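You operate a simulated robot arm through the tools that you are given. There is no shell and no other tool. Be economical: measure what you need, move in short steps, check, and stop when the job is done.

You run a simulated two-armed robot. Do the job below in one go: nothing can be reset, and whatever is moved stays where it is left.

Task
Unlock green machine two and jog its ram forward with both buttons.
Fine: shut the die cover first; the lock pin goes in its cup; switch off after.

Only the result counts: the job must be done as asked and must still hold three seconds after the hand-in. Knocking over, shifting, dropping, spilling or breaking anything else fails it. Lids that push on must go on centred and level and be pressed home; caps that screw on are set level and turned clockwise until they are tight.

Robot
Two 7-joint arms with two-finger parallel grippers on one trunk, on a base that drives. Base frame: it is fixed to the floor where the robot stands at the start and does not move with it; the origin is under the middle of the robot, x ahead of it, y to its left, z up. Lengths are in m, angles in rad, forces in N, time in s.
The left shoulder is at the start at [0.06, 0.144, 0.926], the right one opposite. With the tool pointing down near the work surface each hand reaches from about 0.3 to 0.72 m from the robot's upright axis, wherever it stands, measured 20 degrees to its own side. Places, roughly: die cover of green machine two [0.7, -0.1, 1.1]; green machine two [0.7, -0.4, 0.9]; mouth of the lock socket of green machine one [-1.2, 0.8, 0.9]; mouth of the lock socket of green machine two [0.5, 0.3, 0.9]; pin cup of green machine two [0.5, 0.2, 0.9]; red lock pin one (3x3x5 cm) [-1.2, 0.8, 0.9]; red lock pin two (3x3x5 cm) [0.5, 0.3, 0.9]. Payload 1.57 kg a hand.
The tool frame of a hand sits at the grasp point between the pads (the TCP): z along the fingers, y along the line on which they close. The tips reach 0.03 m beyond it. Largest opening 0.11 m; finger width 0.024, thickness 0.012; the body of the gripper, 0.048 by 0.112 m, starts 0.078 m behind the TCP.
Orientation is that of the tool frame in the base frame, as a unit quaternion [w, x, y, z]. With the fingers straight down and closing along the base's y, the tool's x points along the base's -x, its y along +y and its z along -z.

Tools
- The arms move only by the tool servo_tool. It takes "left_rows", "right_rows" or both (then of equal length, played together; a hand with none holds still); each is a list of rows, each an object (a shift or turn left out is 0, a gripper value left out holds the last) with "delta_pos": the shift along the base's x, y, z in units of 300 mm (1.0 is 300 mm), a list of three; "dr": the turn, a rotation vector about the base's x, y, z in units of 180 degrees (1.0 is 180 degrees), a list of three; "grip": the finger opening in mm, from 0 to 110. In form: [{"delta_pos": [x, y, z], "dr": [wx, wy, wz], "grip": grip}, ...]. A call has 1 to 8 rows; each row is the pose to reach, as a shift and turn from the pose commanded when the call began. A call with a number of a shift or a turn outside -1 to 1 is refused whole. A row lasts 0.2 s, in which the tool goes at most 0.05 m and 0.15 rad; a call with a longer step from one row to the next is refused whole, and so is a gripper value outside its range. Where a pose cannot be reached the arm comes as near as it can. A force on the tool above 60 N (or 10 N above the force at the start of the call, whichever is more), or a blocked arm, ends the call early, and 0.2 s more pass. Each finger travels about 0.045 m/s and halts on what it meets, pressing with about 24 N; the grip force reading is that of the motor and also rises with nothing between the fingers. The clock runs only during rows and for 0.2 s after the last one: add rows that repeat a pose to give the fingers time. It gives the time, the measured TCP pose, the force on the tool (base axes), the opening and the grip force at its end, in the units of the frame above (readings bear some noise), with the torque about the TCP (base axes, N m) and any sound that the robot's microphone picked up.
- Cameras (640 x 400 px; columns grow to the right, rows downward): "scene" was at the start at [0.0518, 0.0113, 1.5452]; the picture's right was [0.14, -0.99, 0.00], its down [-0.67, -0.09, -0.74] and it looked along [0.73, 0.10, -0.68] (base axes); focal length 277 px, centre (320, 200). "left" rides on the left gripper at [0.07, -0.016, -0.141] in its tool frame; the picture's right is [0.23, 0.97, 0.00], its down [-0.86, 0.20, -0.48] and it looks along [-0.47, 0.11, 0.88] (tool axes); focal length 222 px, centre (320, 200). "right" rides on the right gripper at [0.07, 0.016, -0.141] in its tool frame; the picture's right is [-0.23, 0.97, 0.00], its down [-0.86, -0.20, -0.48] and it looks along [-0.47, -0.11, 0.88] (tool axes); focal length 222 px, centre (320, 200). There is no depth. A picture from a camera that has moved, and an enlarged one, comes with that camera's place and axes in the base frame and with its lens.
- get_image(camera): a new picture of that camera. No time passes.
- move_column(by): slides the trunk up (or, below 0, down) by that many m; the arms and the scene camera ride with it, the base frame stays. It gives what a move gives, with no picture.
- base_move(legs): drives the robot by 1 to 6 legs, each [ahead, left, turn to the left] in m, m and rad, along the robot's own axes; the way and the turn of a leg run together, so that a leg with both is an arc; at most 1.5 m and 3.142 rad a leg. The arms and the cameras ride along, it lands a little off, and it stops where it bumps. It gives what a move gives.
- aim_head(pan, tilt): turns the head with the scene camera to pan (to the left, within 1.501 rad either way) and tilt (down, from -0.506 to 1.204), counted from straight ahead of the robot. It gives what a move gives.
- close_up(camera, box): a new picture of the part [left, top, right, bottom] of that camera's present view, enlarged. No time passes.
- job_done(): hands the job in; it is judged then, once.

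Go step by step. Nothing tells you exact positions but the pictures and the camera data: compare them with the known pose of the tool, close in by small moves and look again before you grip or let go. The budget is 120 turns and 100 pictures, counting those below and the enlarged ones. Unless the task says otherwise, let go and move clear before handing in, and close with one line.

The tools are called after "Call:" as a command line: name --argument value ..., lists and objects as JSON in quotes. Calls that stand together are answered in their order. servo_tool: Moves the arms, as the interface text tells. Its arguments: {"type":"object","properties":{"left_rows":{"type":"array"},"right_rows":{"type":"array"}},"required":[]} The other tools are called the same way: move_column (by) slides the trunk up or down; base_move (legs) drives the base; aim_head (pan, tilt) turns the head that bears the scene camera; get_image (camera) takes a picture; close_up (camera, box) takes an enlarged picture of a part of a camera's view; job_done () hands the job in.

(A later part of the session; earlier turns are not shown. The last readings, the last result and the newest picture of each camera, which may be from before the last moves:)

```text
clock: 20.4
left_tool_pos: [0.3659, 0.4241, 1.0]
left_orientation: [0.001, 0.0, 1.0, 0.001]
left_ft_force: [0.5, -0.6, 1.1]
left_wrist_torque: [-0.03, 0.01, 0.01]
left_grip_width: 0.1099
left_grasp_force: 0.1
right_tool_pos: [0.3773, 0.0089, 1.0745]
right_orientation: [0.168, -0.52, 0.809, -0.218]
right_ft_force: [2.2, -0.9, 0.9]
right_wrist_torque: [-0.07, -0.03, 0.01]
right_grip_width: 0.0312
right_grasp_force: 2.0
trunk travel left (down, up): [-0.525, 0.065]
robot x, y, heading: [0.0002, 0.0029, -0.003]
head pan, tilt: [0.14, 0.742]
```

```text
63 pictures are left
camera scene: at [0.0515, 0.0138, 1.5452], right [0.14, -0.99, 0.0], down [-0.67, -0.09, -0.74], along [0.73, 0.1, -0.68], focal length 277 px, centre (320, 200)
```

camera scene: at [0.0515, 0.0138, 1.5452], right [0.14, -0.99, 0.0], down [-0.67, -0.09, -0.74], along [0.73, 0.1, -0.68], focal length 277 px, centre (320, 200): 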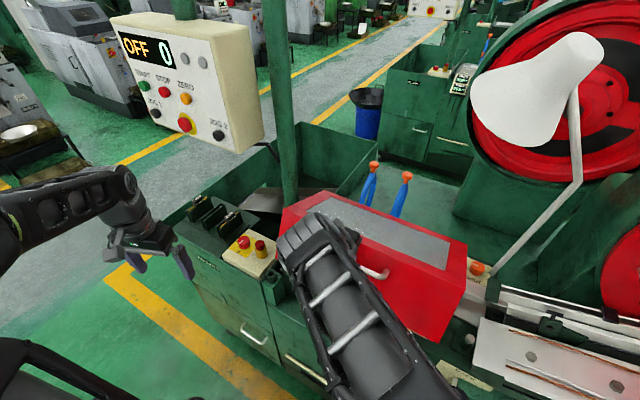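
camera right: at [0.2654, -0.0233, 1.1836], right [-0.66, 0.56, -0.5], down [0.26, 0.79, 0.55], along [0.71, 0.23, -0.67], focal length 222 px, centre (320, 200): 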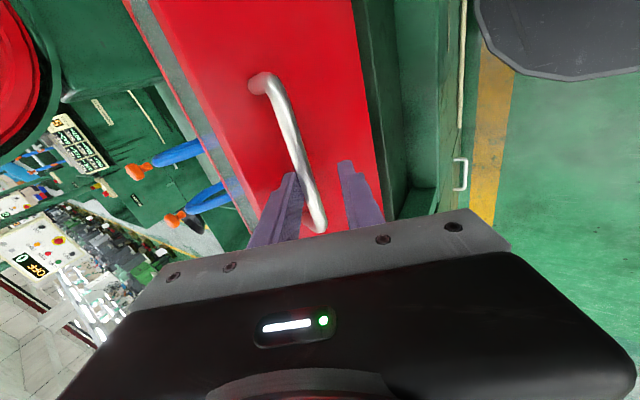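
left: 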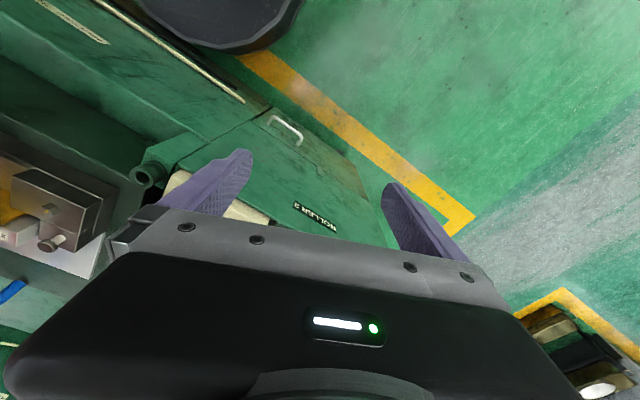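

Almost shut. Following on down in small steps until it seats.

Call:
servo_tool --right_rows '[{"delta_pos": [-0.017, 0.007, -0.055], "grip": 28}, {"delta_pos": [-0.031, 0.012, -0.109], "grip": 28}, {"delta_pos": [-0.041, 0.016, -0.165], "grip": 28}, {"delta_pos": [-0.048, 0.019, -0.22], "grip": 28}, {"delta_pos": [-0.05, 0.02, -0.26], "grip": 28}]'

Call:
get_image --camera "right"

Call:
get_image --camera "scene"

```text
clock: 21.6
left_tool_pos: [0.3665, 0.4244, 0.9985]
left_orientation: [-0.001, 0.001, 1.0, 0.0]
left_ft_force: [1.0, 0.3, -0.5]
left_wrist_torque: [0.0, 0.01, 0.03]
left_grip_width: 0.11
left_grasp_force: 0.0
right_tool_pos: [0.3608, 0.0244, 0.999]
right_orientation: [0.176, -0.528, 0.805, -0.205]
right_ft_force: [12.7, -7.4, 2.6]
right_wrist_torque: [-0.12, -0.27, 0.11]
right_grip_width: 0.04
right_grasp_force: 7.0
trunk travel left (down, up): [-0.525, 0.065]
robot x, y, heading: [0.0007, 0.0032, 0.003]
head pan, tilt: [0.14, 0.742]
```

```text
62 pictures are left
camera right: at [0.2512, -0.0142, 1.1077], right [-0.67, 0.56, -0.49], down [0.24, 0.79, 0.57], along [0.7, 0.27, -0.66], focal length 222 px, centre (320, 200)
```

right: 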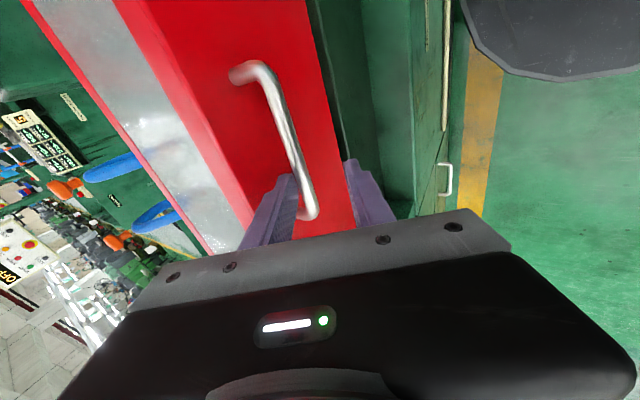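

```text
61 pictures are left
camera scene: at [0.0529, 0.0136, 1.5452], right [0.14, -0.99, 0.0], down [-0.67, -0.09, -0.74], along [0.73, 0.1, -0.68], focal length 277 px, centre (320, 200)
```

scene: 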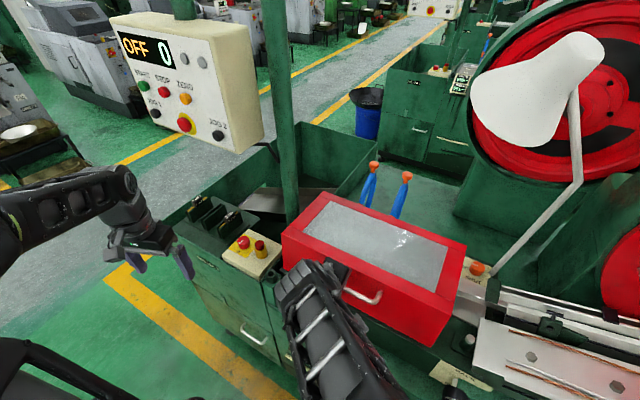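

The cover looks shut or nearly so. I'll open the cage, back out and check it, then press gently on top.

Call:
servo_tool --right_rows '[{"grip": 60}, {"grip": 60}, {"delta_pos": [-0.07, 0.028, 0.12], "grip": 60}, {"delta_pos": [-0.14, 0.056, 0.25], "grip": 40}, {"delta_pos": [-0.14, 0.056, 0.4], "grip": 0}, {"delta_pos": [-0.14, 0.056, 0.4], "grip": 0}]'

Call:
get_image --camera "right"

Call:
get_image --camera "scene"

```text
clock: 23.0
left_tool_pos: [0.3651, 0.4251, 0.9998]
left_orientation: [0.0, 0.0, 1.0, 0.001]
left_ft_force: [-0.4, 1.0, -0.6]
left_wrist_torque: [0.01, 0.0, 0.01]
left_grip_width: 0.1101
left_grasp_force: 0.2
right_tool_pos: [0.3223, 0.0343, 1.1175]
right_orientation: [0.168, -0.521, 0.808, -0.218]
right_ft_force: [0.5, -0.2, -0.2]
right_wrist_torque: [0.02, 0.0, -0.04]
right_grip_width: 0.0001
right_grasp_force: 4.5
trunk travel left (down, up): [-0.525, 0.065]
robot x, y, heading: [0.001, 0.0044, -0.001]
head pan, tilt: [0.14, 0.742]
```

```text
60 pictures are left
camera right: at [0.2108, 0.0015, 1.2268], right [-0.66, 0.56, -0.5], down [0.26, 0.79, 0.55], along [0.71, 0.23, -0.67], focal length 222 px, centre (320, 200)
```

right: 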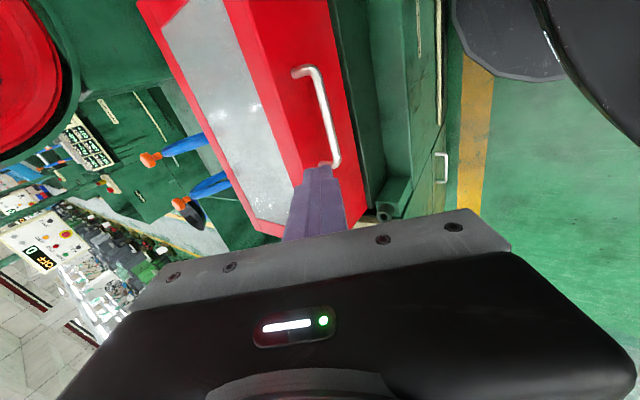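

```text
59 pictures are left
camera scene: at [0.0511, 0.0142, 1.5452], right [0.14, -0.99, 0.0], down [-0.67, -0.09, -0.74], along [0.73, 0.1, -0.68], focal length 277 px, centre (320, 200)
```

scene: 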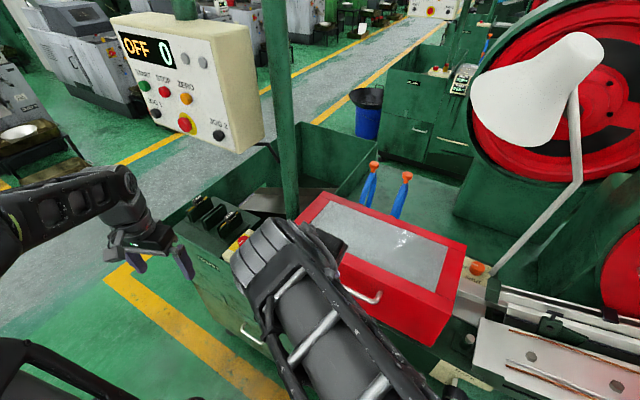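

It looks shut; I'll verify by pressing gently down on the top front frame with closed fingers.

Call:
servo_tool --right_rows '[{"delta_pos": [0.1, -0.02, 0.1]}, {"delta_pos": [0.25, -0.06, 0.1]}, {"delta_pos": [0.4, -0.1, 0.1]}, {"delta_pos": [0.45, -0.1, 0.0]}, {"delta_pos": [0.45, -0.1, -0.06]}]'

Call:
get_image --camera "right"

```text
clock: 24.2
left_tool_pos: [0.3654, 0.4236, 0.9987]
left_orientation: [0.0, 0.0, 1.0, 0.0]
left_ft_force: [-0.1, 0.0, 0.0]
left_wrist_torque: [-0.02, 0.03, 0.03]
left_grip_width: 0.11
left_grasp_force: 0.0
right_tool_pos: [0.458, 0.0052, 1.0966]
right_orientation: [0.169, -0.52, 0.808, -0.218]
right_ft_force: [-0.5, -0.2, 0.4]
right_wrist_torque: [0.0, -0.01, -0.03]
right_grip_width: 0.0001
right_grasp_force: 21.4
trunk travel left (down, up): [-0.525, 0.065]
robot x, y, heading: [-0.0018, 0.0044, -0.001]
head pan, tilt: [0.14, 0.742]
```

```text
58 pictures are left
camera right: at [0.3467, -0.0275, 1.2073], right [-0.66, 0.56, -0.5], down [0.26, 0.79, 0.55], along [0.71, 0.23, -0.67], focal length 222 px, centre (320, 200)
```

right: 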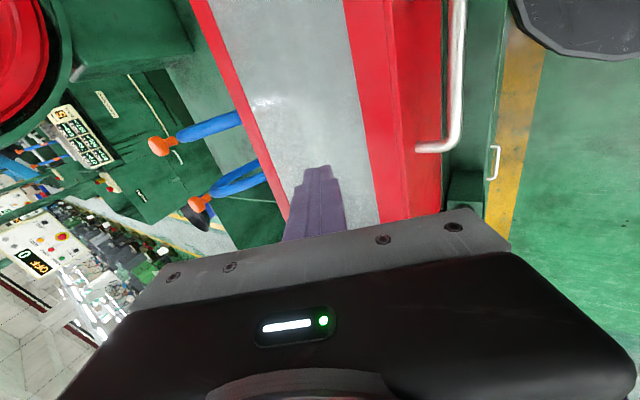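

Finger is over the pane; shift toward the front red frame and descend until contact.

Call:
servo_tool --right_rows '[{"delta_pos": [-0.08, 0.032, 0]}, {"delta_pos": [-0.16, 0.063, 0]}, {"delta_pos": [-0.16, 0.063, -0.04]}, {"delta_pos": [-0.16, 0.063, -0.08]}, {"delta_pos": [-0.16, 0.063, -0.11]}]'

Call:
get_image --camera "right"

```text
clock: 25.4
left_tool_pos: [0.3654, 0.4238, 0.9988]
left_orientation: [-0.001, 0.0, 1.0, 0.0]
left_ft_force: [0.2, 0.4, -0.6]
left_wrist_torque: [-0.01, -0.01, -0.02]
left_grip_width: 0.1099
left_grasp_force: 0.0
right_tool_pos: [0.4082, 0.0207, 1.0667]
right_orientation: [0.169, -0.52, 0.809, -0.218]
right_ft_force: [-0.5, 1.1, -0.5]
right_wrist_torque: [0.02, -0.01, 0.01]
right_grip_width: 0.0
right_grasp_force: 21.6
trunk travel left (down, up): [-0.525, 0.065]
robot x, y, heading: [-0.001, 0.0038, 0.004]
head pan, tilt: [0.14, 0.742]
```

```text
57 pictures are left
camera right: at [0.2968, -0.0114, 1.1743], right [-0.66, 0.56, -0.5], down [0.26, 0.79, 0.55], along [0.71, 0.23, -0.67], focal length 222 px, centre (320, 200)
```

right: 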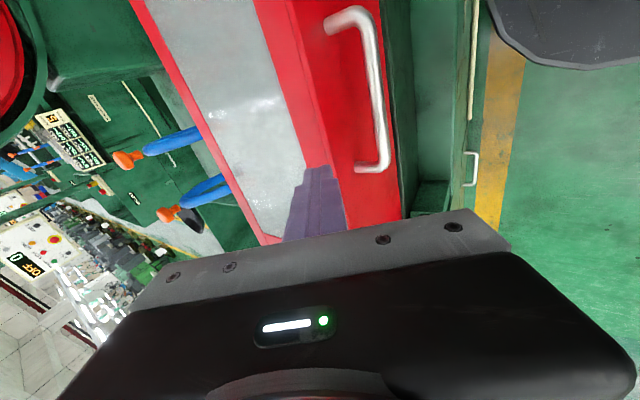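

Right over the front edge; nudge back 1 cm and press down.

Call:
servo_tool --right_rows '[{"delta_pos": [0.035, -0.014, 0]}, {"delta_pos": [0.035, -0.014, -0.04]}, {"delta_pos": [0.035, -0.014, -0.08]}, {"delta_pos": [0.035, -0.014, -0.12]}, {"delta_pos": [0.035, -0.014, -0.15]}, {"delta_pos": [0.035, -0.014, -0.18]}]'

Call:
get_image --camera "right"

```text
clock: 26.7
left_tool_pos: [0.3617, 0.4228, 1.0023]
left_orientation: [0.002, 0.001, 1.0, 0.0]
left_ft_force: [0.5, 0.6, 0.7]
left_wrist_torque: [-0.01, 0.0, 0.0]
left_grip_width: 0.1102
left_grasp_force: 0.1
right_tool_pos: [0.4164, 0.022, 1.0309]
right_orientation: [0.182, -0.521, 0.808, -0.207]
right_ft_force: [-21.3, -10.8, 35.5]
right_wrist_torque: [-0.71, 0.51, -0.24]
right_grip_width: 0.0
right_grasp_force: 20.8
trunk travel left (down, up): [-0.525, 0.065]
robot x, y, heading: [-0.0012, 0.0022, -0.004]
head pan, tilt: [0.14, 0.742]
stopped in row 6 (right hand): the force on the tool passed its limit at 70 N (the readings are from after the stop); the commanded pose is now the measured one
```

```text
56 pictures are left
camera right: at [0.3057, -0.0156, 1.1382], right [-0.66, 0.57, -0.49], down [0.24, 0.78, 0.58], along [0.71, 0.26, -0.65], focal length 222 px, centre (320, 200)
```

right: 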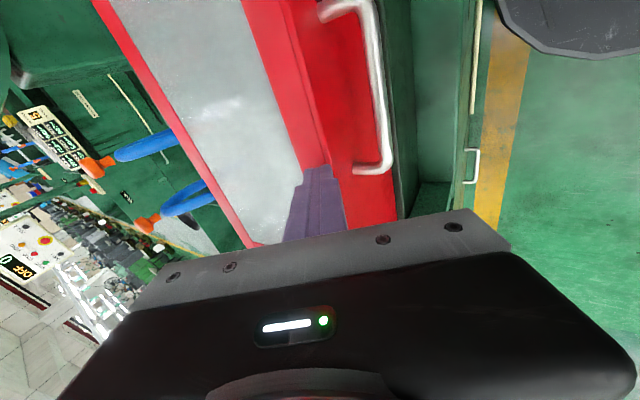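

The cover resists 70 N with its top steady, so it is shut. I'll withdraw the right hand, then bring the left hand above the lock pin.

Call:
servo_tool --right_rows '[{"delta_pos": [-0.02, 0, 0.12]}, {"delta_pos": [-0.06, -0.05, 0.25]}, {"delta_pos": [-0.1, -0.2, 0.3]}, {"delta_pos": [-0.15, -0.35, 0.3]}, {"delta_pos": [-0.2, -0.5, 0.3]}, {"delta_pos": [-0.2, -0.63, 0.3]}]'

Call:
servo_tool --left_rows '[{"delta_pos": [0.12, -0.1, 0.05], "grip": 80}, {"delta_pos": [0.24, -0.2, 0.05], "grip": 60}, {"delta_pos": [0.35, -0.32, 0.05], "grip": 60}, {"delta_pos": [0.45, -0.45, 0.05], "grip": 60}, {"delta_pos": [0.547, -0.56, 0.05], "grip": 60}, {"delta_pos": [0.547, -0.56, 0.05], "grip": 60}]'

Call:
get_image --camera "left"

Call:
get_image --camera "scene"

```text
clock: 28.1
left_tool_pos: [0.3654, 0.4228, 0.9996]
left_orientation: [0.0, 0.001, 1.0, 0.0]
left_ft_force: [1.0, -0.9, 0.3]
left_wrist_torque: [0.02, 0.05, 0.0]
left_grip_width: 0.1097
left_grasp_force: 0.1
right_tool_pos: [0.3609, -0.1678, 1.1184]
right_orientation: [0.181, -0.522, 0.808, -0.204]
right_ft_force: [0.5, -0.3, 0.3]
right_wrist_torque: [0.02, 0.04, 0.01]
right_grip_width: 0.0001
right_grasp_force: 21.0
trunk travel left (down, up): [-0.525, 0.065]
robot x, y, heading: [-0.0026, 0.0032, -0.005]
head pan, tilt: [0.14, 0.742]
```

```text
clock: 29.5
left_tool_pos: [0.5324, 0.2533, 1.0156]
left_orientation: [-0.001, 0.001, 1.0, 0.0]
left_ft_force: [-0.1, 0.0, -0.5]
left_wrist_torque: [-0.01, -0.02, 0.0]
left_grip_width: 0.0599
left_grasp_force: 0.1
right_tool_pos: [0.36, -0.1662, 1.1192]
right_orientation: [0.181, -0.521, 0.808, -0.205]
right_ft_force: [0.0, -0.1, -0.7]
right_wrist_torque: [0.03, -0.01, -0.01]
right_grip_width: 0.0
right_grasp_force: 21.5
trunk travel left (down, up): [-0.525, 0.065]
robot x, y, heading: [0.0017, 0.0013, 0.002]
head pan, tilt: [0.14, 0.742]
```

```text
55 pictures are left
camera left: at [0.4608, 0.2352, 1.1593], right [-0.23, 0.97, 0.0], down [0.85, 0.2, 0.48], along [0.47, 0.11, -0.88], focal length 222 px, centre (320, 200)
```

left: 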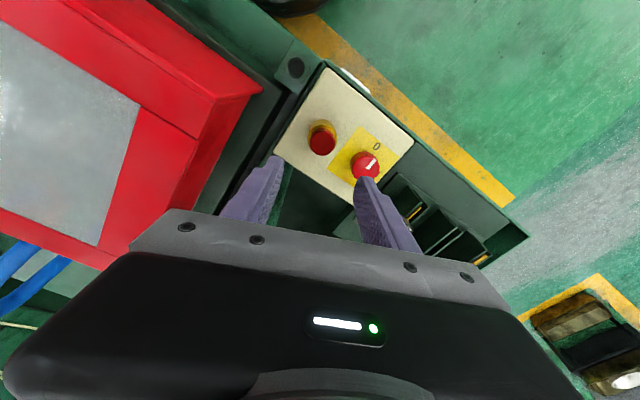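

```text
54 pictures are left
camera scene: at [0.0505, 0.0141, 1.5452], right [0.14, -0.99, 0.0], down [-0.67, -0.09, -0.74], along [0.73, 0.1, -0.67], focal length 277 px, centre (320, 200)
```

scene: 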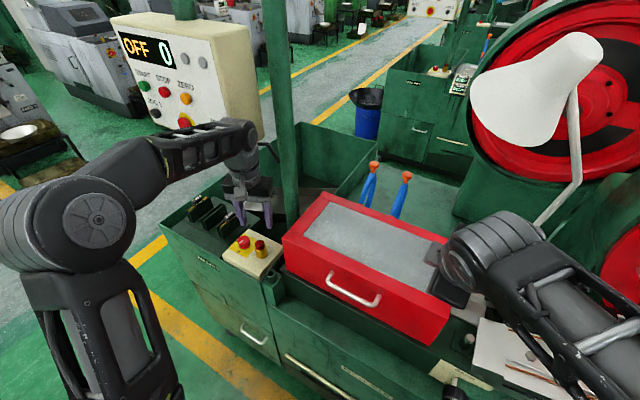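

Left hand is over the pin. I'll zoom to check the pin and switch geometry before descending.

Call:
close_up --camera "left" --box '[260, 60, 420, 200]'

Call:
close_up --camera "scene" --box '[190, 160, 310, 300]'

```text
2.86 times, centred on (340, 130) of left
camera zoom: at [0.4608, 0.2352, 1.1593], right [-0.23, 0.97, 0.0], down [0.85, 0.2, 0.48], along [0.47, 0.11, -0.88], focal length 635 px, centre (263, 400)
```

zoom: 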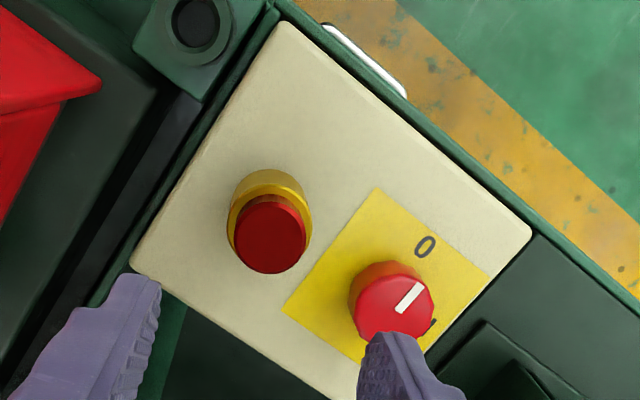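

```text
2.86 times, centred on (250, 230) of scene
camera zoom: at [0.0505, 0.0141, 1.5452], right [0.14, -0.99, 0.0], down [-0.67, -0.09, -0.74], along [0.73, 0.1, -0.67], focal length 791 px, centre (520, 114)
```

zoom: 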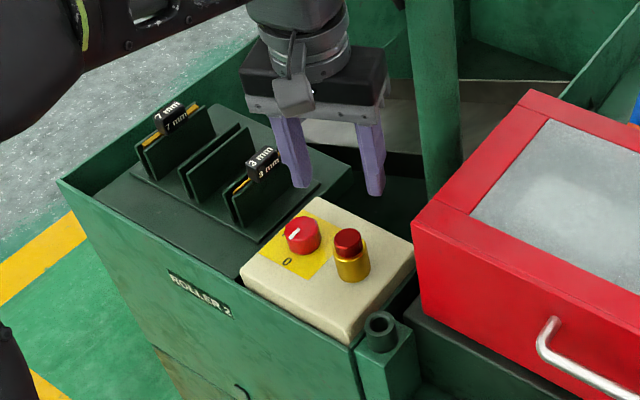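

The knob points at 0 with I a quarter-turn clockwise. The pin (Ø≈30 mm) stands about 18 mm proud of its socket; I'll descend and grip its exposed top.

Call:
servo_tool --left_rows '[{"delta_pos": [-0.018, 0.002, -0.1], "grip": 60}, {"delta_pos": [-0.018, 0.002, -0.2], "grip": 60}, {"delta_pos": [-0.018, 0.002, -0.28], "grip": 60}, {"delta_pos": [-0.018, 0.002, -0.32], "grip": 60}, {"delta_pos": [-0.018, 0.002, -0.32], "grip": 60}]'

Call:
close_up --camera "left" --box '[220, 60, 420, 220]'

Call:
close_up --camera "scene" --box '[210, 200, 310, 290]'

```text
clock: 30.7
left_tool_pos: [0.5232, 0.2562, 0.9195]
left_orientation: [0.0, 0.001, 1.0, 0.0]
left_ft_force: [-0.6, -0.5, -0.7]
left_wrist_torque: [0.02, 0.0, -0.02]
left_grip_width: 0.0602
left_grasp_force: 0.1
right_tool_pos: [0.3606, -0.1666, 1.1177]
right_orientation: [0.18, -0.521, 0.809, -0.205]
right_ft_force: [-0.2, 0.3, -0.7]
right_wrist_torque: [0.01, -0.02, -0.01]
right_grip_width: 0.0002
right_grasp_force: 21.9
trunk travel left (down, up): [-0.525, 0.065]
robot x, y, heading: [0.0023, -0.0014, -0.004]
head pan, tilt: [0.14, 0.742]
```

```text
2.50 times, centred on (320, 140) of left
camera zoom: at [0.4542, 0.2387, 1.062], right [-0.23, 0.97, 0.0], down [0.86, 0.2, 0.48], along [0.47, 0.11, -0.88], focal length 555 px, centre (320, 350)
```

zoom: 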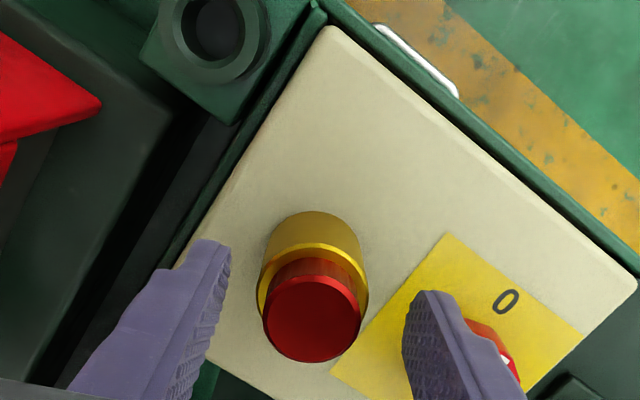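

```text
4.44 times, centred on (260, 245) of scene
camera zoom: at [0.0509, 0.0137, 1.5452], right [0.14, -0.99, 0.0], down [-0.67, -0.09, -0.74], along [0.73, 0.1, -0.68], focal length 1230 px, centre (587, 0)
```

zoom: 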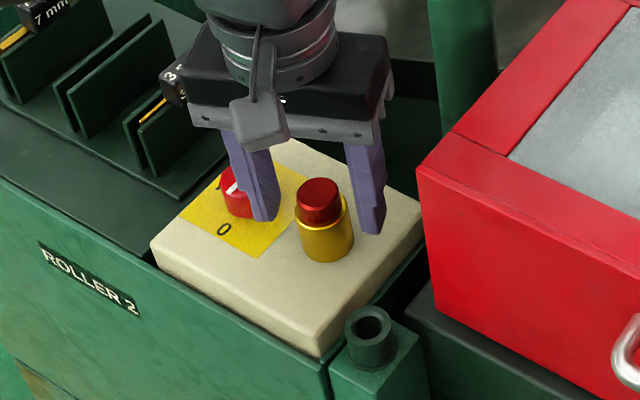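

Pin centre ≈ (0.529, 0.255). I'll shift 6 mm ahead and close on it.

Call:
servo_tool --left_rows '[{"delta_pos": [0.018, -0.004, 0.0], "grip": 60}, {"delta_pos": [0.018, -0.004, 0.0], "grip": 45}, {"delta_pos": [0.018, -0.004, 0.0], "grip": 35}, {"delta_pos": [0.018, -0.004, 0.0], "grip": 20}, {"delta_pos": [0.018, -0.004, 0.0], "grip": 20}, {"delta_pos": [0.018, -0.004, 0.0], "grip": 20}]'

Call:
close_up --camera "left" --box '[220, 60, 420, 220]'

```text
clock: 32.1
left_tool_pos: [0.53, 0.2521, 0.9193]
left_orientation: [-0.001, 0.002, 1.0, -0.001]
left_ft_force: [-2.4, -14.7, -5.4]
left_wrist_torque: [-0.24, -0.14, 0.05]
left_grip_width: 0.0338
left_grasp_force: 38.4
right_tool_pos: [0.3613, -0.1688, 1.1181]
right_orientation: [0.181, -0.521, 0.809, -0.204]
right_ft_force: [-0.8, -0.3, 0.6]
right_wrist_torque: [0.0, -0.01, -0.03]
right_grip_width: 0.0
right_grasp_force: 21.0
trunk travel left (down, up): [-0.525, 0.065]
robot x, y, heading: [-0.0031, 0.0021, -0.006]
head pan, tilt: [0.14, 0.742]
```

```text
2.50 times, centred on (320, 140) of left
camera zoom: at [0.4598, 0.2353, 1.0619], right [-0.22, 0.97, 0.0], down [0.86, 0.2, 0.48], along [0.47, 0.11, -0.88], focal length 555 px, centre (320, 350)
```

zoom: 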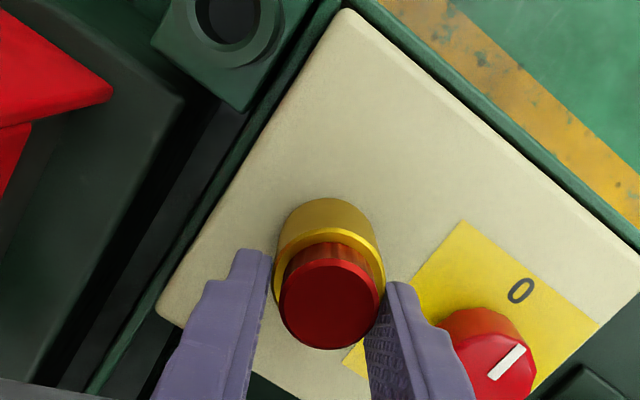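

Gripped at 34 mm. I'll ease the side load and lift straight up.

Call:
servo_tool --left_rows '[{"delta_pos": [0, -0.008, 0.0], "grip": 15}, {"delta_pos": [0, -0.008, 0.03], "grip": 15}, {"delta_pos": [0, -0.008, 0.08], "grip": 15}, {"delta_pos": [0, -0.008, 0.14], "grip": 15}, {"delta_pos": [0, -0.008, 0.2], "grip": 15}, {"delta_pos": [0, -0.008, 0.25], "grip": 15}]'

Call:
get_image --camera "left"

Call:
close_up --camera "scene" --box '[210, 180, 310, 290]'

```text
clock: 32.8
left_tool_pos: [0.5309, 0.2529, 0.9184]
left_orientation: [-0.008, 0.0, 1.0, -0.001]
left_ft_force: [11.5, -1.7, -26.6]
left_wrist_torque: [0.41, -1.68, 0.25]
left_grip_width: 0.0337
left_grasp_force: 41.8
right_tool_pos: [0.3624, -0.1664, 1.1177]
right_orientation: [0.179, -0.522, 0.808, -0.205]
right_ft_force: [0.6, -0.9, -0.9]
right_wrist_torque: [0.0, -0.01, -0.03]
right_grip_width: 0.0001
right_grasp_force: 21.7
trunk travel left (down, up): [-0.525, 0.065]
robot x, y, heading: [-0.0028, -0.002, -0.002]
head pan, tilt: [0.14, 0.742]
stopped in row 3 (left hand): the force on the tool passed its limit at 69 N (the readings are from after the stop); the commanded pose is now the measured one
```

```text
48 pictures are left
camera left: at [0.4623, 0.2353, 1.0635], right [-0.23, 0.97, 0.0], down [0.86, 0.2, 0.46], along [0.45, 0.11, -0.89], focal length 222 px, centre (320, 200)
```

left: 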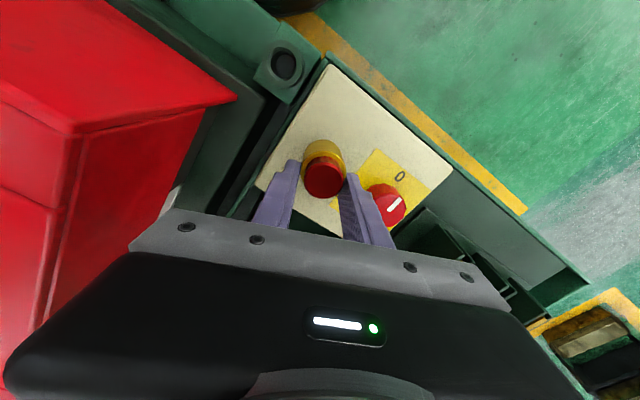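

```text
3.64 times, centred on (260, 235) of scene
camera zoom: at [0.0546, 0.0144, 1.545], right [0.14, -0.99, 0.0], down [-0.67, -0.09, -0.74], along [0.73, 0.1, -0.68], focal length 1007 px, centre (538, 73)
```

zoom: 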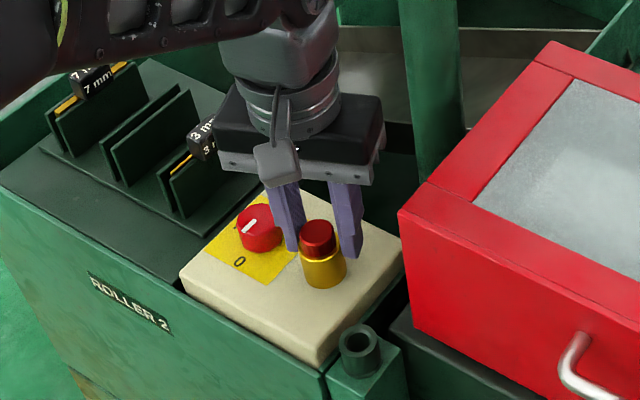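

It did not budge; the tips probably caught the socket rim (34 mm wide). I'll open, rise 1 cm and re-grip on the red part only.

Call:
servo_tool --left_rows '[{"delta_pos": [0, 0, 0], "grip": 45}, {"delta_pos": [-0.005, 0.006, 0.018], "dr": [0, 0, 0], "grip": 50}, {"delta_pos": [-0.005, 0.006, 0.036], "grip": 50}, {"delta_pos": [-0.005, 0.006, 0.036], "grip": 35}, {"delta_pos": [-0.005, 0.006, 0.036], "grip": 15}, {"delta_pos": [-0.005, 0.006, 0.036], "grip": 15}, {"delta_pos": [-0.005, 0.006, 0.036], "grip": 15}]'

Call:
close_up --camera "scene" --box '[230, 220, 290, 270]'

```text
clock: 34.4
left_tool_pos: [0.5267, 0.2524, 0.9355]
left_orientation: [-0.008, 0.002, 1.0, 0.0]
left_ft_force: [-0.3, -9.9, -2.3]
left_wrist_torque: [-0.39, 0.03, -0.06]
left_grip_width: 0.0336
left_grasp_force: 38.8
right_tool_pos: [0.3594, -0.1691, 1.1174]
right_orientation: [0.181, -0.521, 0.808, -0.205]
right_ft_force: [0.3, 0.9, -0.4]
right_wrist_torque: [-0.02, -0.01, 0.0]
right_grip_width: 0.0
right_grasp_force: 20.7
trunk travel left (down, up): [-0.525, 0.065]
robot x, y, heading: [-0.001, -0.0011, -0.003]
head pan, tilt: [0.14, 0.742]
```

```text
8.00 times, centred on (260, 245) of scene
camera zoom: at [0.051, 0.0122, 1.5452], right [0.14, -0.99, 0.0], down [-0.67, -0.09, -0.74], along [0.73, 0.1, -0.68], focal length 2215 px, centre (800, -160)
```

zoom: 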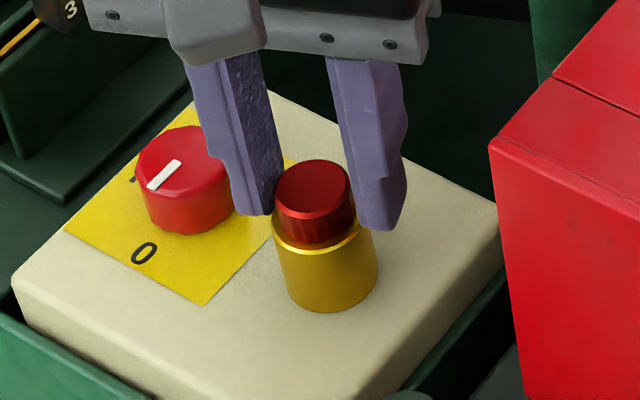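

Now only the red pin is held. Lift again gently.

Call:
servo_tool --left_rows '[{"delta_pos": [0.004, 0, 0.01], "grip": 15}, {"delta_pos": [0.004, 0, 0.03], "grip": 15}, {"delta_pos": [0.004, 0, 0.06], "grip": 15}, {"delta_pos": [0.004, 0, 0.1], "grip": 15}, {"delta_pos": [0.004, 0, 0.15], "grip": 15}]'

Call:
close_up --camera "scene" --box '[230, 210, 290, 270]'

```text
clock: 35.0
left_tool_pos: [0.5254, 0.253, 0.9341]
left_orientation: [-0.015, 0.001, 1.0, -0.002]
left_ft_force: [11.0, -1.9, -27.7]
left_wrist_torque: [0.04, -1.62, 0.15]
left_grip_width: 0.0333
left_grasp_force: 41.7
right_tool_pos: [0.3629, -0.1664, 1.1173]
right_orientation: [0.179, -0.522, 0.809, -0.205]
right_ft_force: [0.7, 0.0, 0.0]
right_wrist_torque: [0.01, 0.0, 0.02]
right_grip_width: 0.0002
right_grasp_force: 21.5
trunk travel left (down, up): [-0.525, 0.065]
robot x, y, heading: [-0.0017, 0.0037, -0.004]
head pan, tilt: [0.14, 0.742]
stopped in row 3 (left hand): the force on the tool passed its limit at 69 N (the readings are from after the stop); the commanded pose is now the measured one
```

```text
6.67 times, centred on (260, 240) of scene
camera zoom: at [0.0546, 0.0144, 1.545], right [0.14, -0.99, 0.0], down [-0.67, -0.09, -0.74], along [0.73, 0.1, -0.68], focal length 1846 px, centre (720, -67)
```

zoom: 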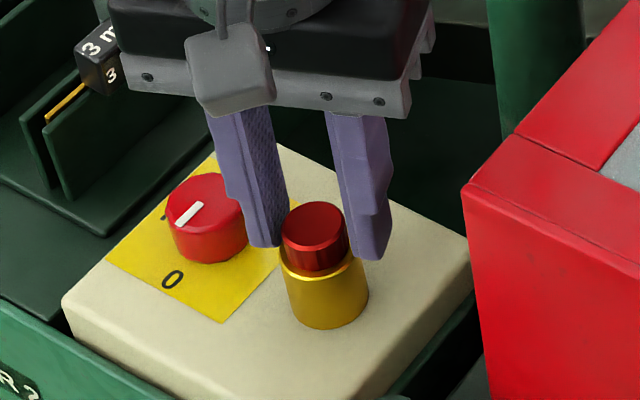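

The pin is held firmly, so it's presumably twist-locked. I'll try turning it counter-clockwise while holding.

Call:
servo_tool --left_rows '[{"delta_pos": [0.003, 0, -0.006], "grip": 15}, {"delta_pos": [0.003, 0, -0.006], "dr": [0, 0, 0.04], "grip": 15}, {"delta_pos": [0.003, 0, -0.006], "dr": [0, 0, 0.08], "grip": 15}, {"delta_pos": [0.003, 0, -0.006], "dr": [0, 0, 0.12], "grip": 15}, {"delta_pos": [0.003, 0, -0.006], "dr": [0, 0, 0.16], "grip": 15}]'

Call:
close_up --camera "scene" --box '[230, 210, 290, 270]'

```text
clock: 36.2
left_tool_pos: [0.5226, 0.2555, 0.9373]
left_orientation: [-0.014, -0.249, 0.968, -0.003]
left_ft_force: [0.7, 12.8, -3.6]
left_wrist_torque: [0.4, 0.07, -1.38]
left_grip_width: 0.0336
left_grasp_force: 41.7
right_tool_pos: [0.3609, -0.1653, 1.1179]
right_orientation: [0.181, -0.521, 0.809, -0.206]
right_ft_force: [0.1, -0.6, 0.6]
right_wrist_torque: [-0.01, 0.0, 0.0]
right_grip_width: 0.0
right_grasp_force: 21.2
trunk travel left (down, up): [-0.525, 0.065]
robot x, y, heading: [0.0006, 0.0012, 0.0]
head pan, tilt: [0.14, 0.742]
```

```text
6.67 times, centred on (260, 240) of scene
camera zoom: at [0.0514, 0.0155, 1.5452], right [0.14, -0.99, 0.0], down [-0.67, -0.09, -0.74], along [0.73, 0.1, -0.68], focal length 1846 px, centre (720, -67)
```

zoom: 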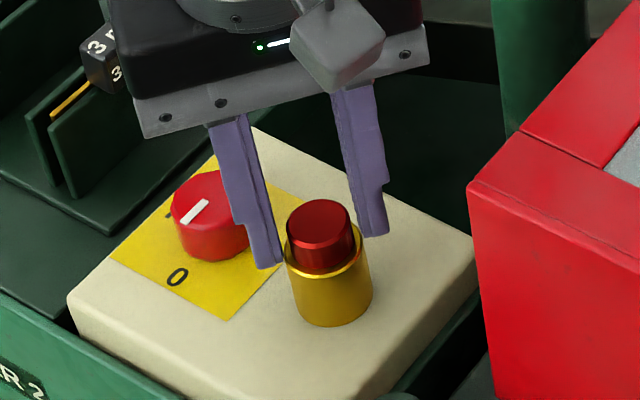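

The pin is still held; perhaps an interlock depends on the cover being fully shut. I'll look carefully at the cover and the OPEN/SHUT knob.

Call:
close_up --camera "scene" --box '[270, 170, 510, 350]'

Call:
close_up --camera "scene" --box '[440, 240, 520, 300]'

```text
2.22 times, centred on (390, 260) of scene
camera zoom: at [0.0514, 0.0155, 1.5452], right [0.14, -0.99, 0.0], down [-0.67, -0.09, -0.74], along [0.73, 0.1, -0.68], focal length 615 px, centre (164, 67)
```

zoom: 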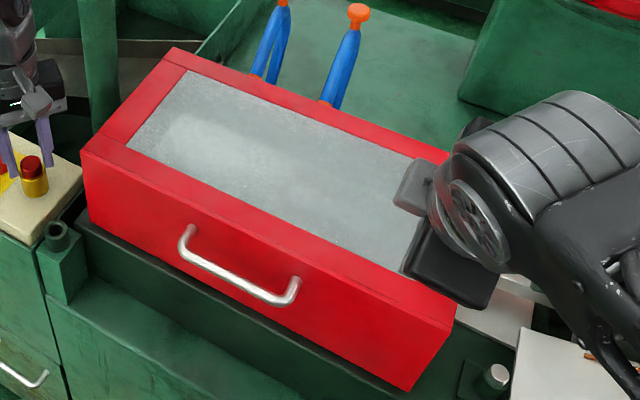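

```text
6.67 times, centred on (480, 270) of scene
camera zoom: at [0.0514, 0.0155, 1.5452], right [0.14, -0.99, 0.0], down [-0.67, -0.09, -0.74], along [0.73, 0.1, -0.68], focal length 1846 px, centre (-747, -267)
```

zoom: 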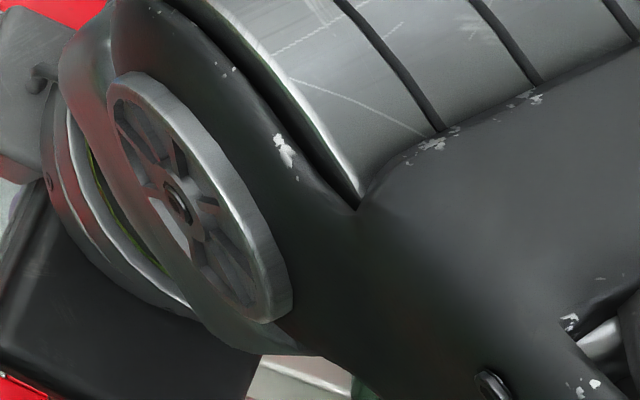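

The cover is seated all round. I'll keep turning the pin counter-clockwise toward a quarter turn and watch the torque.

Call:
servo_tool --left_rows '[{"delta_pos": [0.005, -0.005, 0], "dr": [0, 0, 0.045], "grip": 10}, {"delta_pos": [0.007, -0.007, 0], "dr": [0, 0, 0.09], "grip": 10}, {"delta_pos": [0.01, -0.007, 0], "dr": [0, 0, 0.135], "grip": 10}, {"delta_pos": [0.01, -0.007, 0], "dr": [0, 0, 0.18], "grip": 10}, {"delta_pos": [0.01, -0.007, 0], "dr": [0, 0, 0.225], "grip": 10}, {"delta_pos": [0.01, -0.007, 0], "dr": [0, 0, 0.27], "grip": 10}, {"delta_pos": [0.01, -0.007, 0], "dr": [0, 0, 0.315], "grip": 10}, {"delta_pos": [0.01, -0.007, 0], "dr": [0, 0, 0.35], "grip": 10}]'

Call:
close_up --camera "scene" --box '[230, 210, 290, 270]'

```text
clock: 38.0
left_tool_pos: [0.5207, 0.2545, 0.9351]
left_orientation: [0.012, 0.718, -0.696, 0.006]
left_ft_force: [-31.6, 26.5, -2.3]
left_wrist_torque: [0.73, 0.82, -0.63]
left_grip_width: 0.0374
left_grasp_force: 15.3
right_tool_pos: [0.357, -0.1655, 1.1187]
right_orientation: [0.182, -0.521, 0.808, -0.206]
right_ft_force: [0.0, 0.0, -0.2]
right_wrist_torque: [-0.02, 0.0, 0.0]
right_grip_width: 0.0002
right_grasp_force: 21.5
trunk travel left (down, up): [-0.525, 0.065]
robot x, y, heading: [-0.0025, 0.004, -0.005]
head pan, tilt: [0.14, 0.742]
```

```text
6.67 times, centred on (260, 240) of scene
camera zoom: at [0.0467, 0.0168, 1.5452], right [0.14, -0.99, 0.0], down [-0.67, -0.09, -0.74], along [0.73, 0.1, -0.67], focal length 1846 px, centre (720, -67)
```

zoom: 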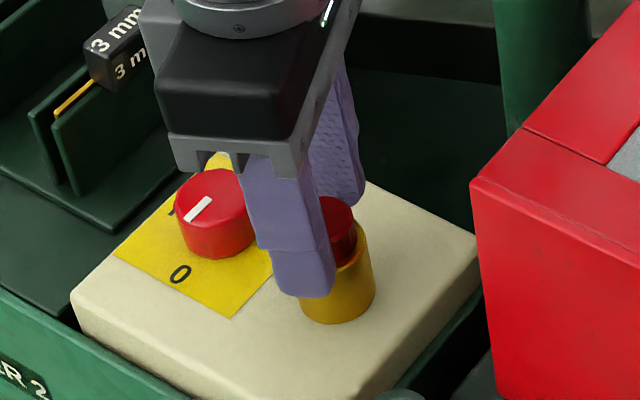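

The grip is slightly off-centre in y. I'll open, recentre, regrip and test lifting after this quarter turn.

Call:
servo_tool --left_rows '[{"grip": 50}, {"delta_pos": [0.01, -0.015, 0], "grip": 55}, {"delta_pos": [0.02, -0.017, 0], "grip": 50}, {"delta_pos": [0.02, -0.017, 0], "grip": 35}, {"delta_pos": [0.02, -0.017, 0], "grip": 10}, {"delta_pos": [0.02, -0.017, 0], "grip": 10}, {"delta_pos": [0.02, -0.017, 0], "grip": 10}]'

Call:
servo_tool --left_rows '[{"delta_pos": [0, 0, 0.01], "grip": 10}, {"delta_pos": [0, 0, 0.02], "grip": 10}, {"delta_pos": [0, 0, 0.04], "grip": 10}]'

Call:
close_up --camera "scene" --box '[230, 210, 290, 270]'

```text
clock: 39.6
left_tool_pos: [0.5251, 0.2431, 0.9377]
left_orientation: [0.015, 0.716, -0.697, 0.007]
left_ft_force: [-38.1, -8.7, 7.2]
left_wrist_torque: [-0.67, 1.28, 0.43]
left_grip_width: 0.044
left_grasp_force: 19.2
right_tool_pos: [0.3551, -0.1684, 1.1188]
right_orientation: [0.183, -0.52, 0.809, -0.205]
right_ft_force: [0.1, 0.2, -0.4]
right_wrist_torque: [-0.03, 0.0, 0.01]
right_grip_width: 0.0
right_grasp_force: 21.0
trunk travel left (down, up): [-0.525, 0.065]
robot x, y, heading: [-0.0015, 0.0011, 0.001]
head pan, tilt: [0.14, 0.742]
```

```text
clock: 40.4
left_tool_pos: [0.5266, 0.2472, 0.9488]
left_orientation: [0.013, 0.718, -0.696, 0.006]
left_ft_force: [-34.1, 0.0, -9.2]
left_wrist_torque: [-0.04, 0.71, 0.21]
left_grip_width: 0.0407
left_grasp_force: 16.7
right_tool_pos: [0.3585, -0.1657, 1.1177]
right_orientation: [0.182, -0.521, 0.808, -0.205]
right_ft_force: [-0.7, 0.9, 0.1]
right_wrist_torque: [0.01, 0.01, -0.03]
right_grip_width: 0.0
right_grasp_force: 21.8
trunk travel left (down, up): [-0.525, 0.065]
robot x, y, heading: [-0.0011, 0.003, -0.002]
head pan, tilt: [0.14, 0.742]
```

```text
6.67 times, centred on (260, 240) of scene
camera zoom: at [0.0475, 0.0139, 1.5454], right [0.14, -0.99, 0.0], down [-0.67, -0.09, -0.74], along [0.73, 0.1, -0.67], focal length 1846 px, centre (720, -67)
```

zoom: 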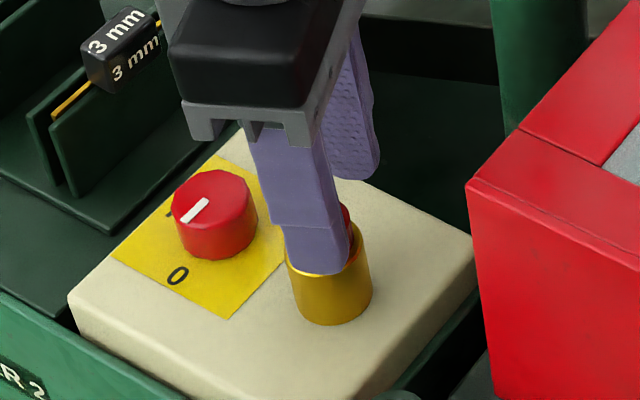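

The pin centre is nearer x = 0.522; I'll recentre and regrip, then lift-test.

Call:
servo_tool --left_rows '[{"grip": 52}, {"delta_pos": [-0.007, 0.004, -0.02], "grip": 55}, {"delta_pos": [-0.015, 0.006, -0.042], "grip": 50}, {"delta_pos": [-0.015, 0.006, -0.042], "grip": 35}, {"delta_pos": [-0.015, 0.006, -0.042], "grip": 10}, {"delta_pos": [-0.015, 0.006, -0.042], "grip": 10}, {"delta_pos": [-0.015, 0.006, -0.042], "grip": 10}]'

Call:
close_up --camera "left" --box '[220, 60, 420, 220]'

```text
clock: 42.0
left_tool_pos: [0.5243, 0.2454, 0.9398]
left_orientation: [0.01, 0.718, -0.696, 0.01]
left_ft_force: [-28.8, -2.7, 26.9]
left_wrist_torque: [0.14, 1.2, 0.38]
left_grip_width: 0.0353
left_grasp_force: 13.9
right_tool_pos: [0.3552, -0.1678, 1.1184]
right_orientation: [0.183, -0.52, 0.809, -0.205]
right_ft_force: [-0.2, 0.1, 0.0]
right_wrist_torque: [0.01, 0.01, 0.02]
right_grip_width: 0.0
right_grasp_force: 21.1
trunk travel left (down, up): [-0.525, 0.065]
robot x, y, heading: [-0.0019, 0.0003, -0.004]
head pan, tilt: [0.14, 0.742]
```

```text
2.50 times, centred on (320, 140) of left
camera zoom: at [0.542, 0.1794, 1.0837], right [-0.97, -0.26, 0.01], down [-0.22, 0.86, 0.45], along [-0.12, 0.44, -0.89], focal length 555 px, centre (320, 350)
```

zoom: 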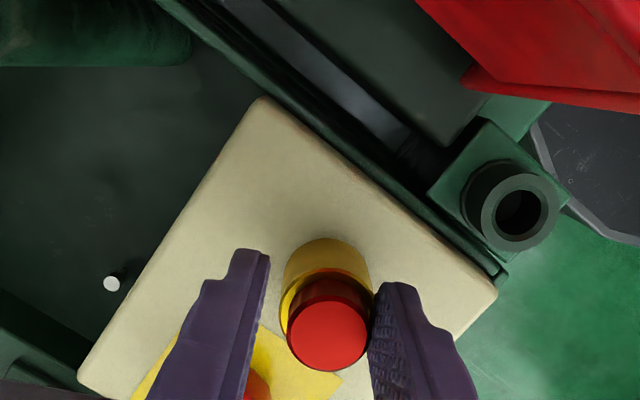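

Readings are inconsistent; I'll release and rise to look at the pin afresh.

Call:
servo_tool --left_rows '[{"grip": 45}, {"grip": 60}, {"delta_pos": [0, 0, 0.06], "grip": 60}, {"delta_pos": [0, 0, 0.16], "grip": 60}, {"delta_pos": [0, 0, 0.25], "grip": 60}]'

Call:
close_up --camera "left" --box '[220, 60, 420, 220]'

Call:
close_up --camera "scene" --box '[230, 220, 290, 270]'

```text
clock: 43.2
left_tool_pos: [0.5291, 0.2469, 1.0122]
left_orientation: [0.01, 0.718, -0.696, 0.012]
left_ft_force: [-0.7, 0.1, 1.1]
left_wrist_torque: [-0.06, -0.04, 0.0]
left_grip_width: 0.06
left_grasp_force: 0.0
right_tool_pos: [0.3609, -0.1674, 1.118]
right_orientation: [0.181, -0.522, 0.808, -0.204]
right_ft_force: [-0.1, 0.5, 0.1]
right_wrist_torque: [-0.01, -0.01, 0.0]
right_grip_width: 0.0
right_grasp_force: 21.1
trunk travel left (down, up): [-0.525, 0.065]
robot x, y, heading: [0.0011, 0.0023, -0.002]
head pan, tilt: [0.14, 0.742]
```

```text
2.50 times, centred on (320, 140) of left
camera zoom: at [0.5463, 0.1805, 1.157], right [-0.97, -0.26, 0.0], down [-0.23, 0.86, 0.45], along [-0.12, 0.44, -0.89], focal length 555 px, centre (320, 350)
```

zoom: 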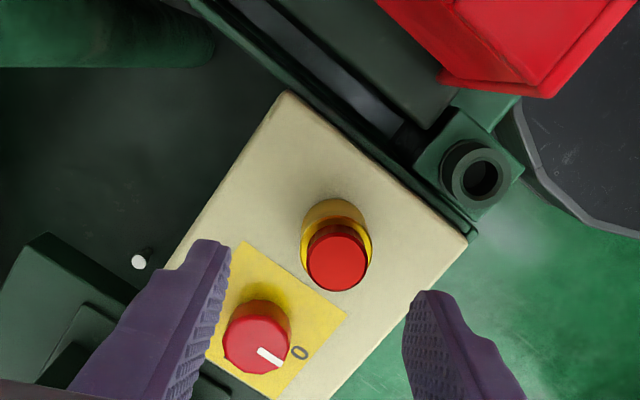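

```text
8.00 times, centred on (260, 245) of scene
camera zoom: at [0.0505, 0.0133, 1.5451], right [0.14, -0.99, 0.0], down [-0.67, -0.09, -0.74], along [0.73, 0.1, -0.68], focal length 2215 px, centre (800, -160)
```

zoom: 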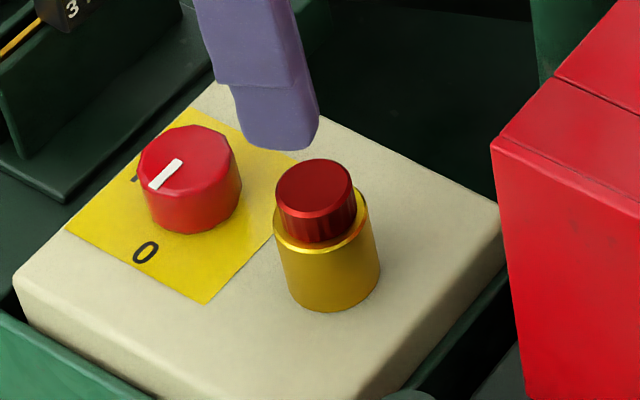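

A two-view check puts the pin top at about z = 0.925 and the socket rim near 0.907, so my earlier grips (34 mm) were on the yellow socket itself. I'll regrip higher, with tips at about 0.913 and centred at (0.5235, 0.252).

Call:
servo_tool --left_rows '[{"delta_pos": [-0.022, 0.017, -0.1], "grip": 50}, {"delta_pos": [-0.022, 0.017, -0.19], "grip": 50}, {"delta_pos": [-0.022, 0.017, -0.23], "grip": 50}, {"delta_pos": [-0.022, 0.017, -0.23], "grip": 35}, {"delta_pos": [-0.022, 0.017, -0.23], "grip": 10}, {"delta_pos": [-0.022, 0.017, -0.23], "grip": 10}, {"delta_pos": [-0.022, 0.017, -0.23], "grip": 10}]'

Call:
close_up --camera "scene" --box '[230, 220, 290, 270]'

```text
clock: 44.8
left_tool_pos: [0.5194, 0.2519, 0.9443]
left_orientation: [0.011, 0.717, -0.697, 0.01]
left_ft_force: [-18.3, -1.6, -2.6]
left_wrist_torque: [-0.12, 0.36, 0.06]
left_grip_width: 0.0257
left_grasp_force: 24.2
right_tool_pos: [0.359, -0.1668, 1.1178]
right_orientation: [0.182, -0.52, 0.809, -0.205]
right_ft_force: [-0.3, 0.0, -0.6]
right_wrist_torque: [0.01, -0.05, -0.03]
right_grip_width: 0.0
right_grasp_force: 21.9
trunk travel left (down, up): [-0.525, 0.065]
robot x, y, heading: [0.0022, 0.0028, 0.003]
head pan, tilt: [0.14, 0.742]
```

```text
8.00 times, centred on (260, 245) of scene
camera zoom: at [0.0486, 0.0133, 1.5452], right [0.14, -0.99, 0.0], down [-0.67, -0.09, -0.74], along [0.73, 0.1, -0.67], focal length 2215 px, centre (800, -160)
```

zoom: 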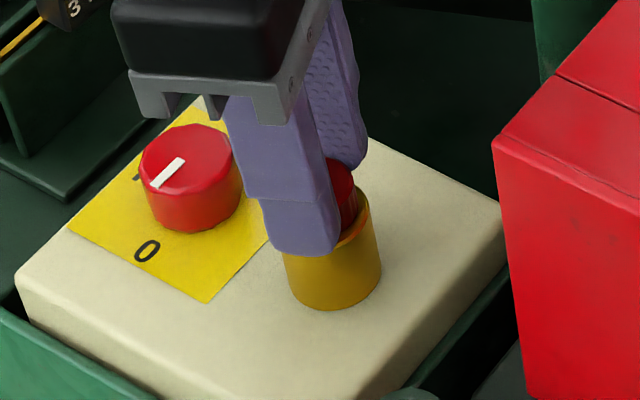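

Now the width is 25.7 mm — the pin itself. Ease the side load and lift.

Call:
servo_tool --left_rows '[{"delta_pos": [-0.01, 0, 0], "grip": 5}, {"delta_pos": [-0.012, 0, 0.02], "grip": 5}, {"delta_pos": [-0.012, 0, 0.06], "grip": 5}, {"delta_pos": [-0.012, 0, 0.12], "grip": 5}, {"delta_pos": [-0.012, 0, 0.2], "grip": 5}, {"delta_pos": [-0.012, 0, 0.27], "grip": 5}]'

Call:
close_up --camera "scene" --box '[210, 180, 310, 290]'

Call:
get_image --camera "left"

```text
clock: 46.2
left_tool_pos: [0.5215, 0.2534, 1.0224]
left_orientation: [0.009, 0.717, -0.697, 0.011]
left_ft_force: [-0.5, 0.2, -1.3]
left_wrist_torque: [0.01, -0.03, 0.05]
left_grip_width: 0.026
left_grasp_force: 24.2
right_tool_pos: [0.3592, -0.1678, 1.118]
right_orientation: [0.181, -0.521, 0.809, -0.205]
right_ft_force: [-0.2, 0.6, -0.7]
right_wrist_torque: [0.01, 0.02, -0.05]
right_grip_width: 0.0001
right_grasp_force: 21.6
trunk travel left (down, up): [-0.525, 0.065]
robot x, y, heading: [-0.0021, -0.0007, -0.004]
head pan, tilt: [0.14, 0.742]
```

```text
3.64 times, centred on (260, 235) of scene
camera zoom: at [0.0508, 0.0134, 1.5452], right [0.14, -0.99, 0.0], down [-0.67, -0.09, -0.74], along [0.73, 0.1, -0.68], focal length 1007 px, centre (538, 73)
```

zoom: 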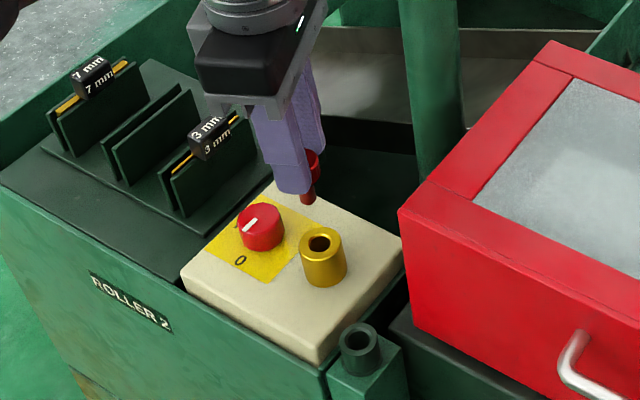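

```text
34 pictures are left
camera left: at [0.5381, 0.187, 1.1668], right [-0.97, -0.25, 0.01], down [-0.22, 0.86, 0.45], along [-0.12, 0.44, -0.89], focal length 222 px, centre (320, 200)
```

left: 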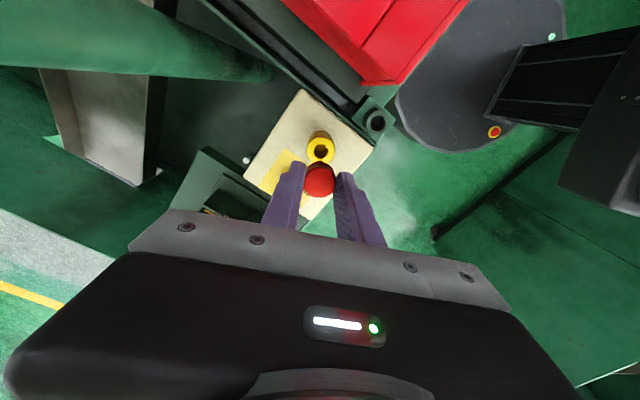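

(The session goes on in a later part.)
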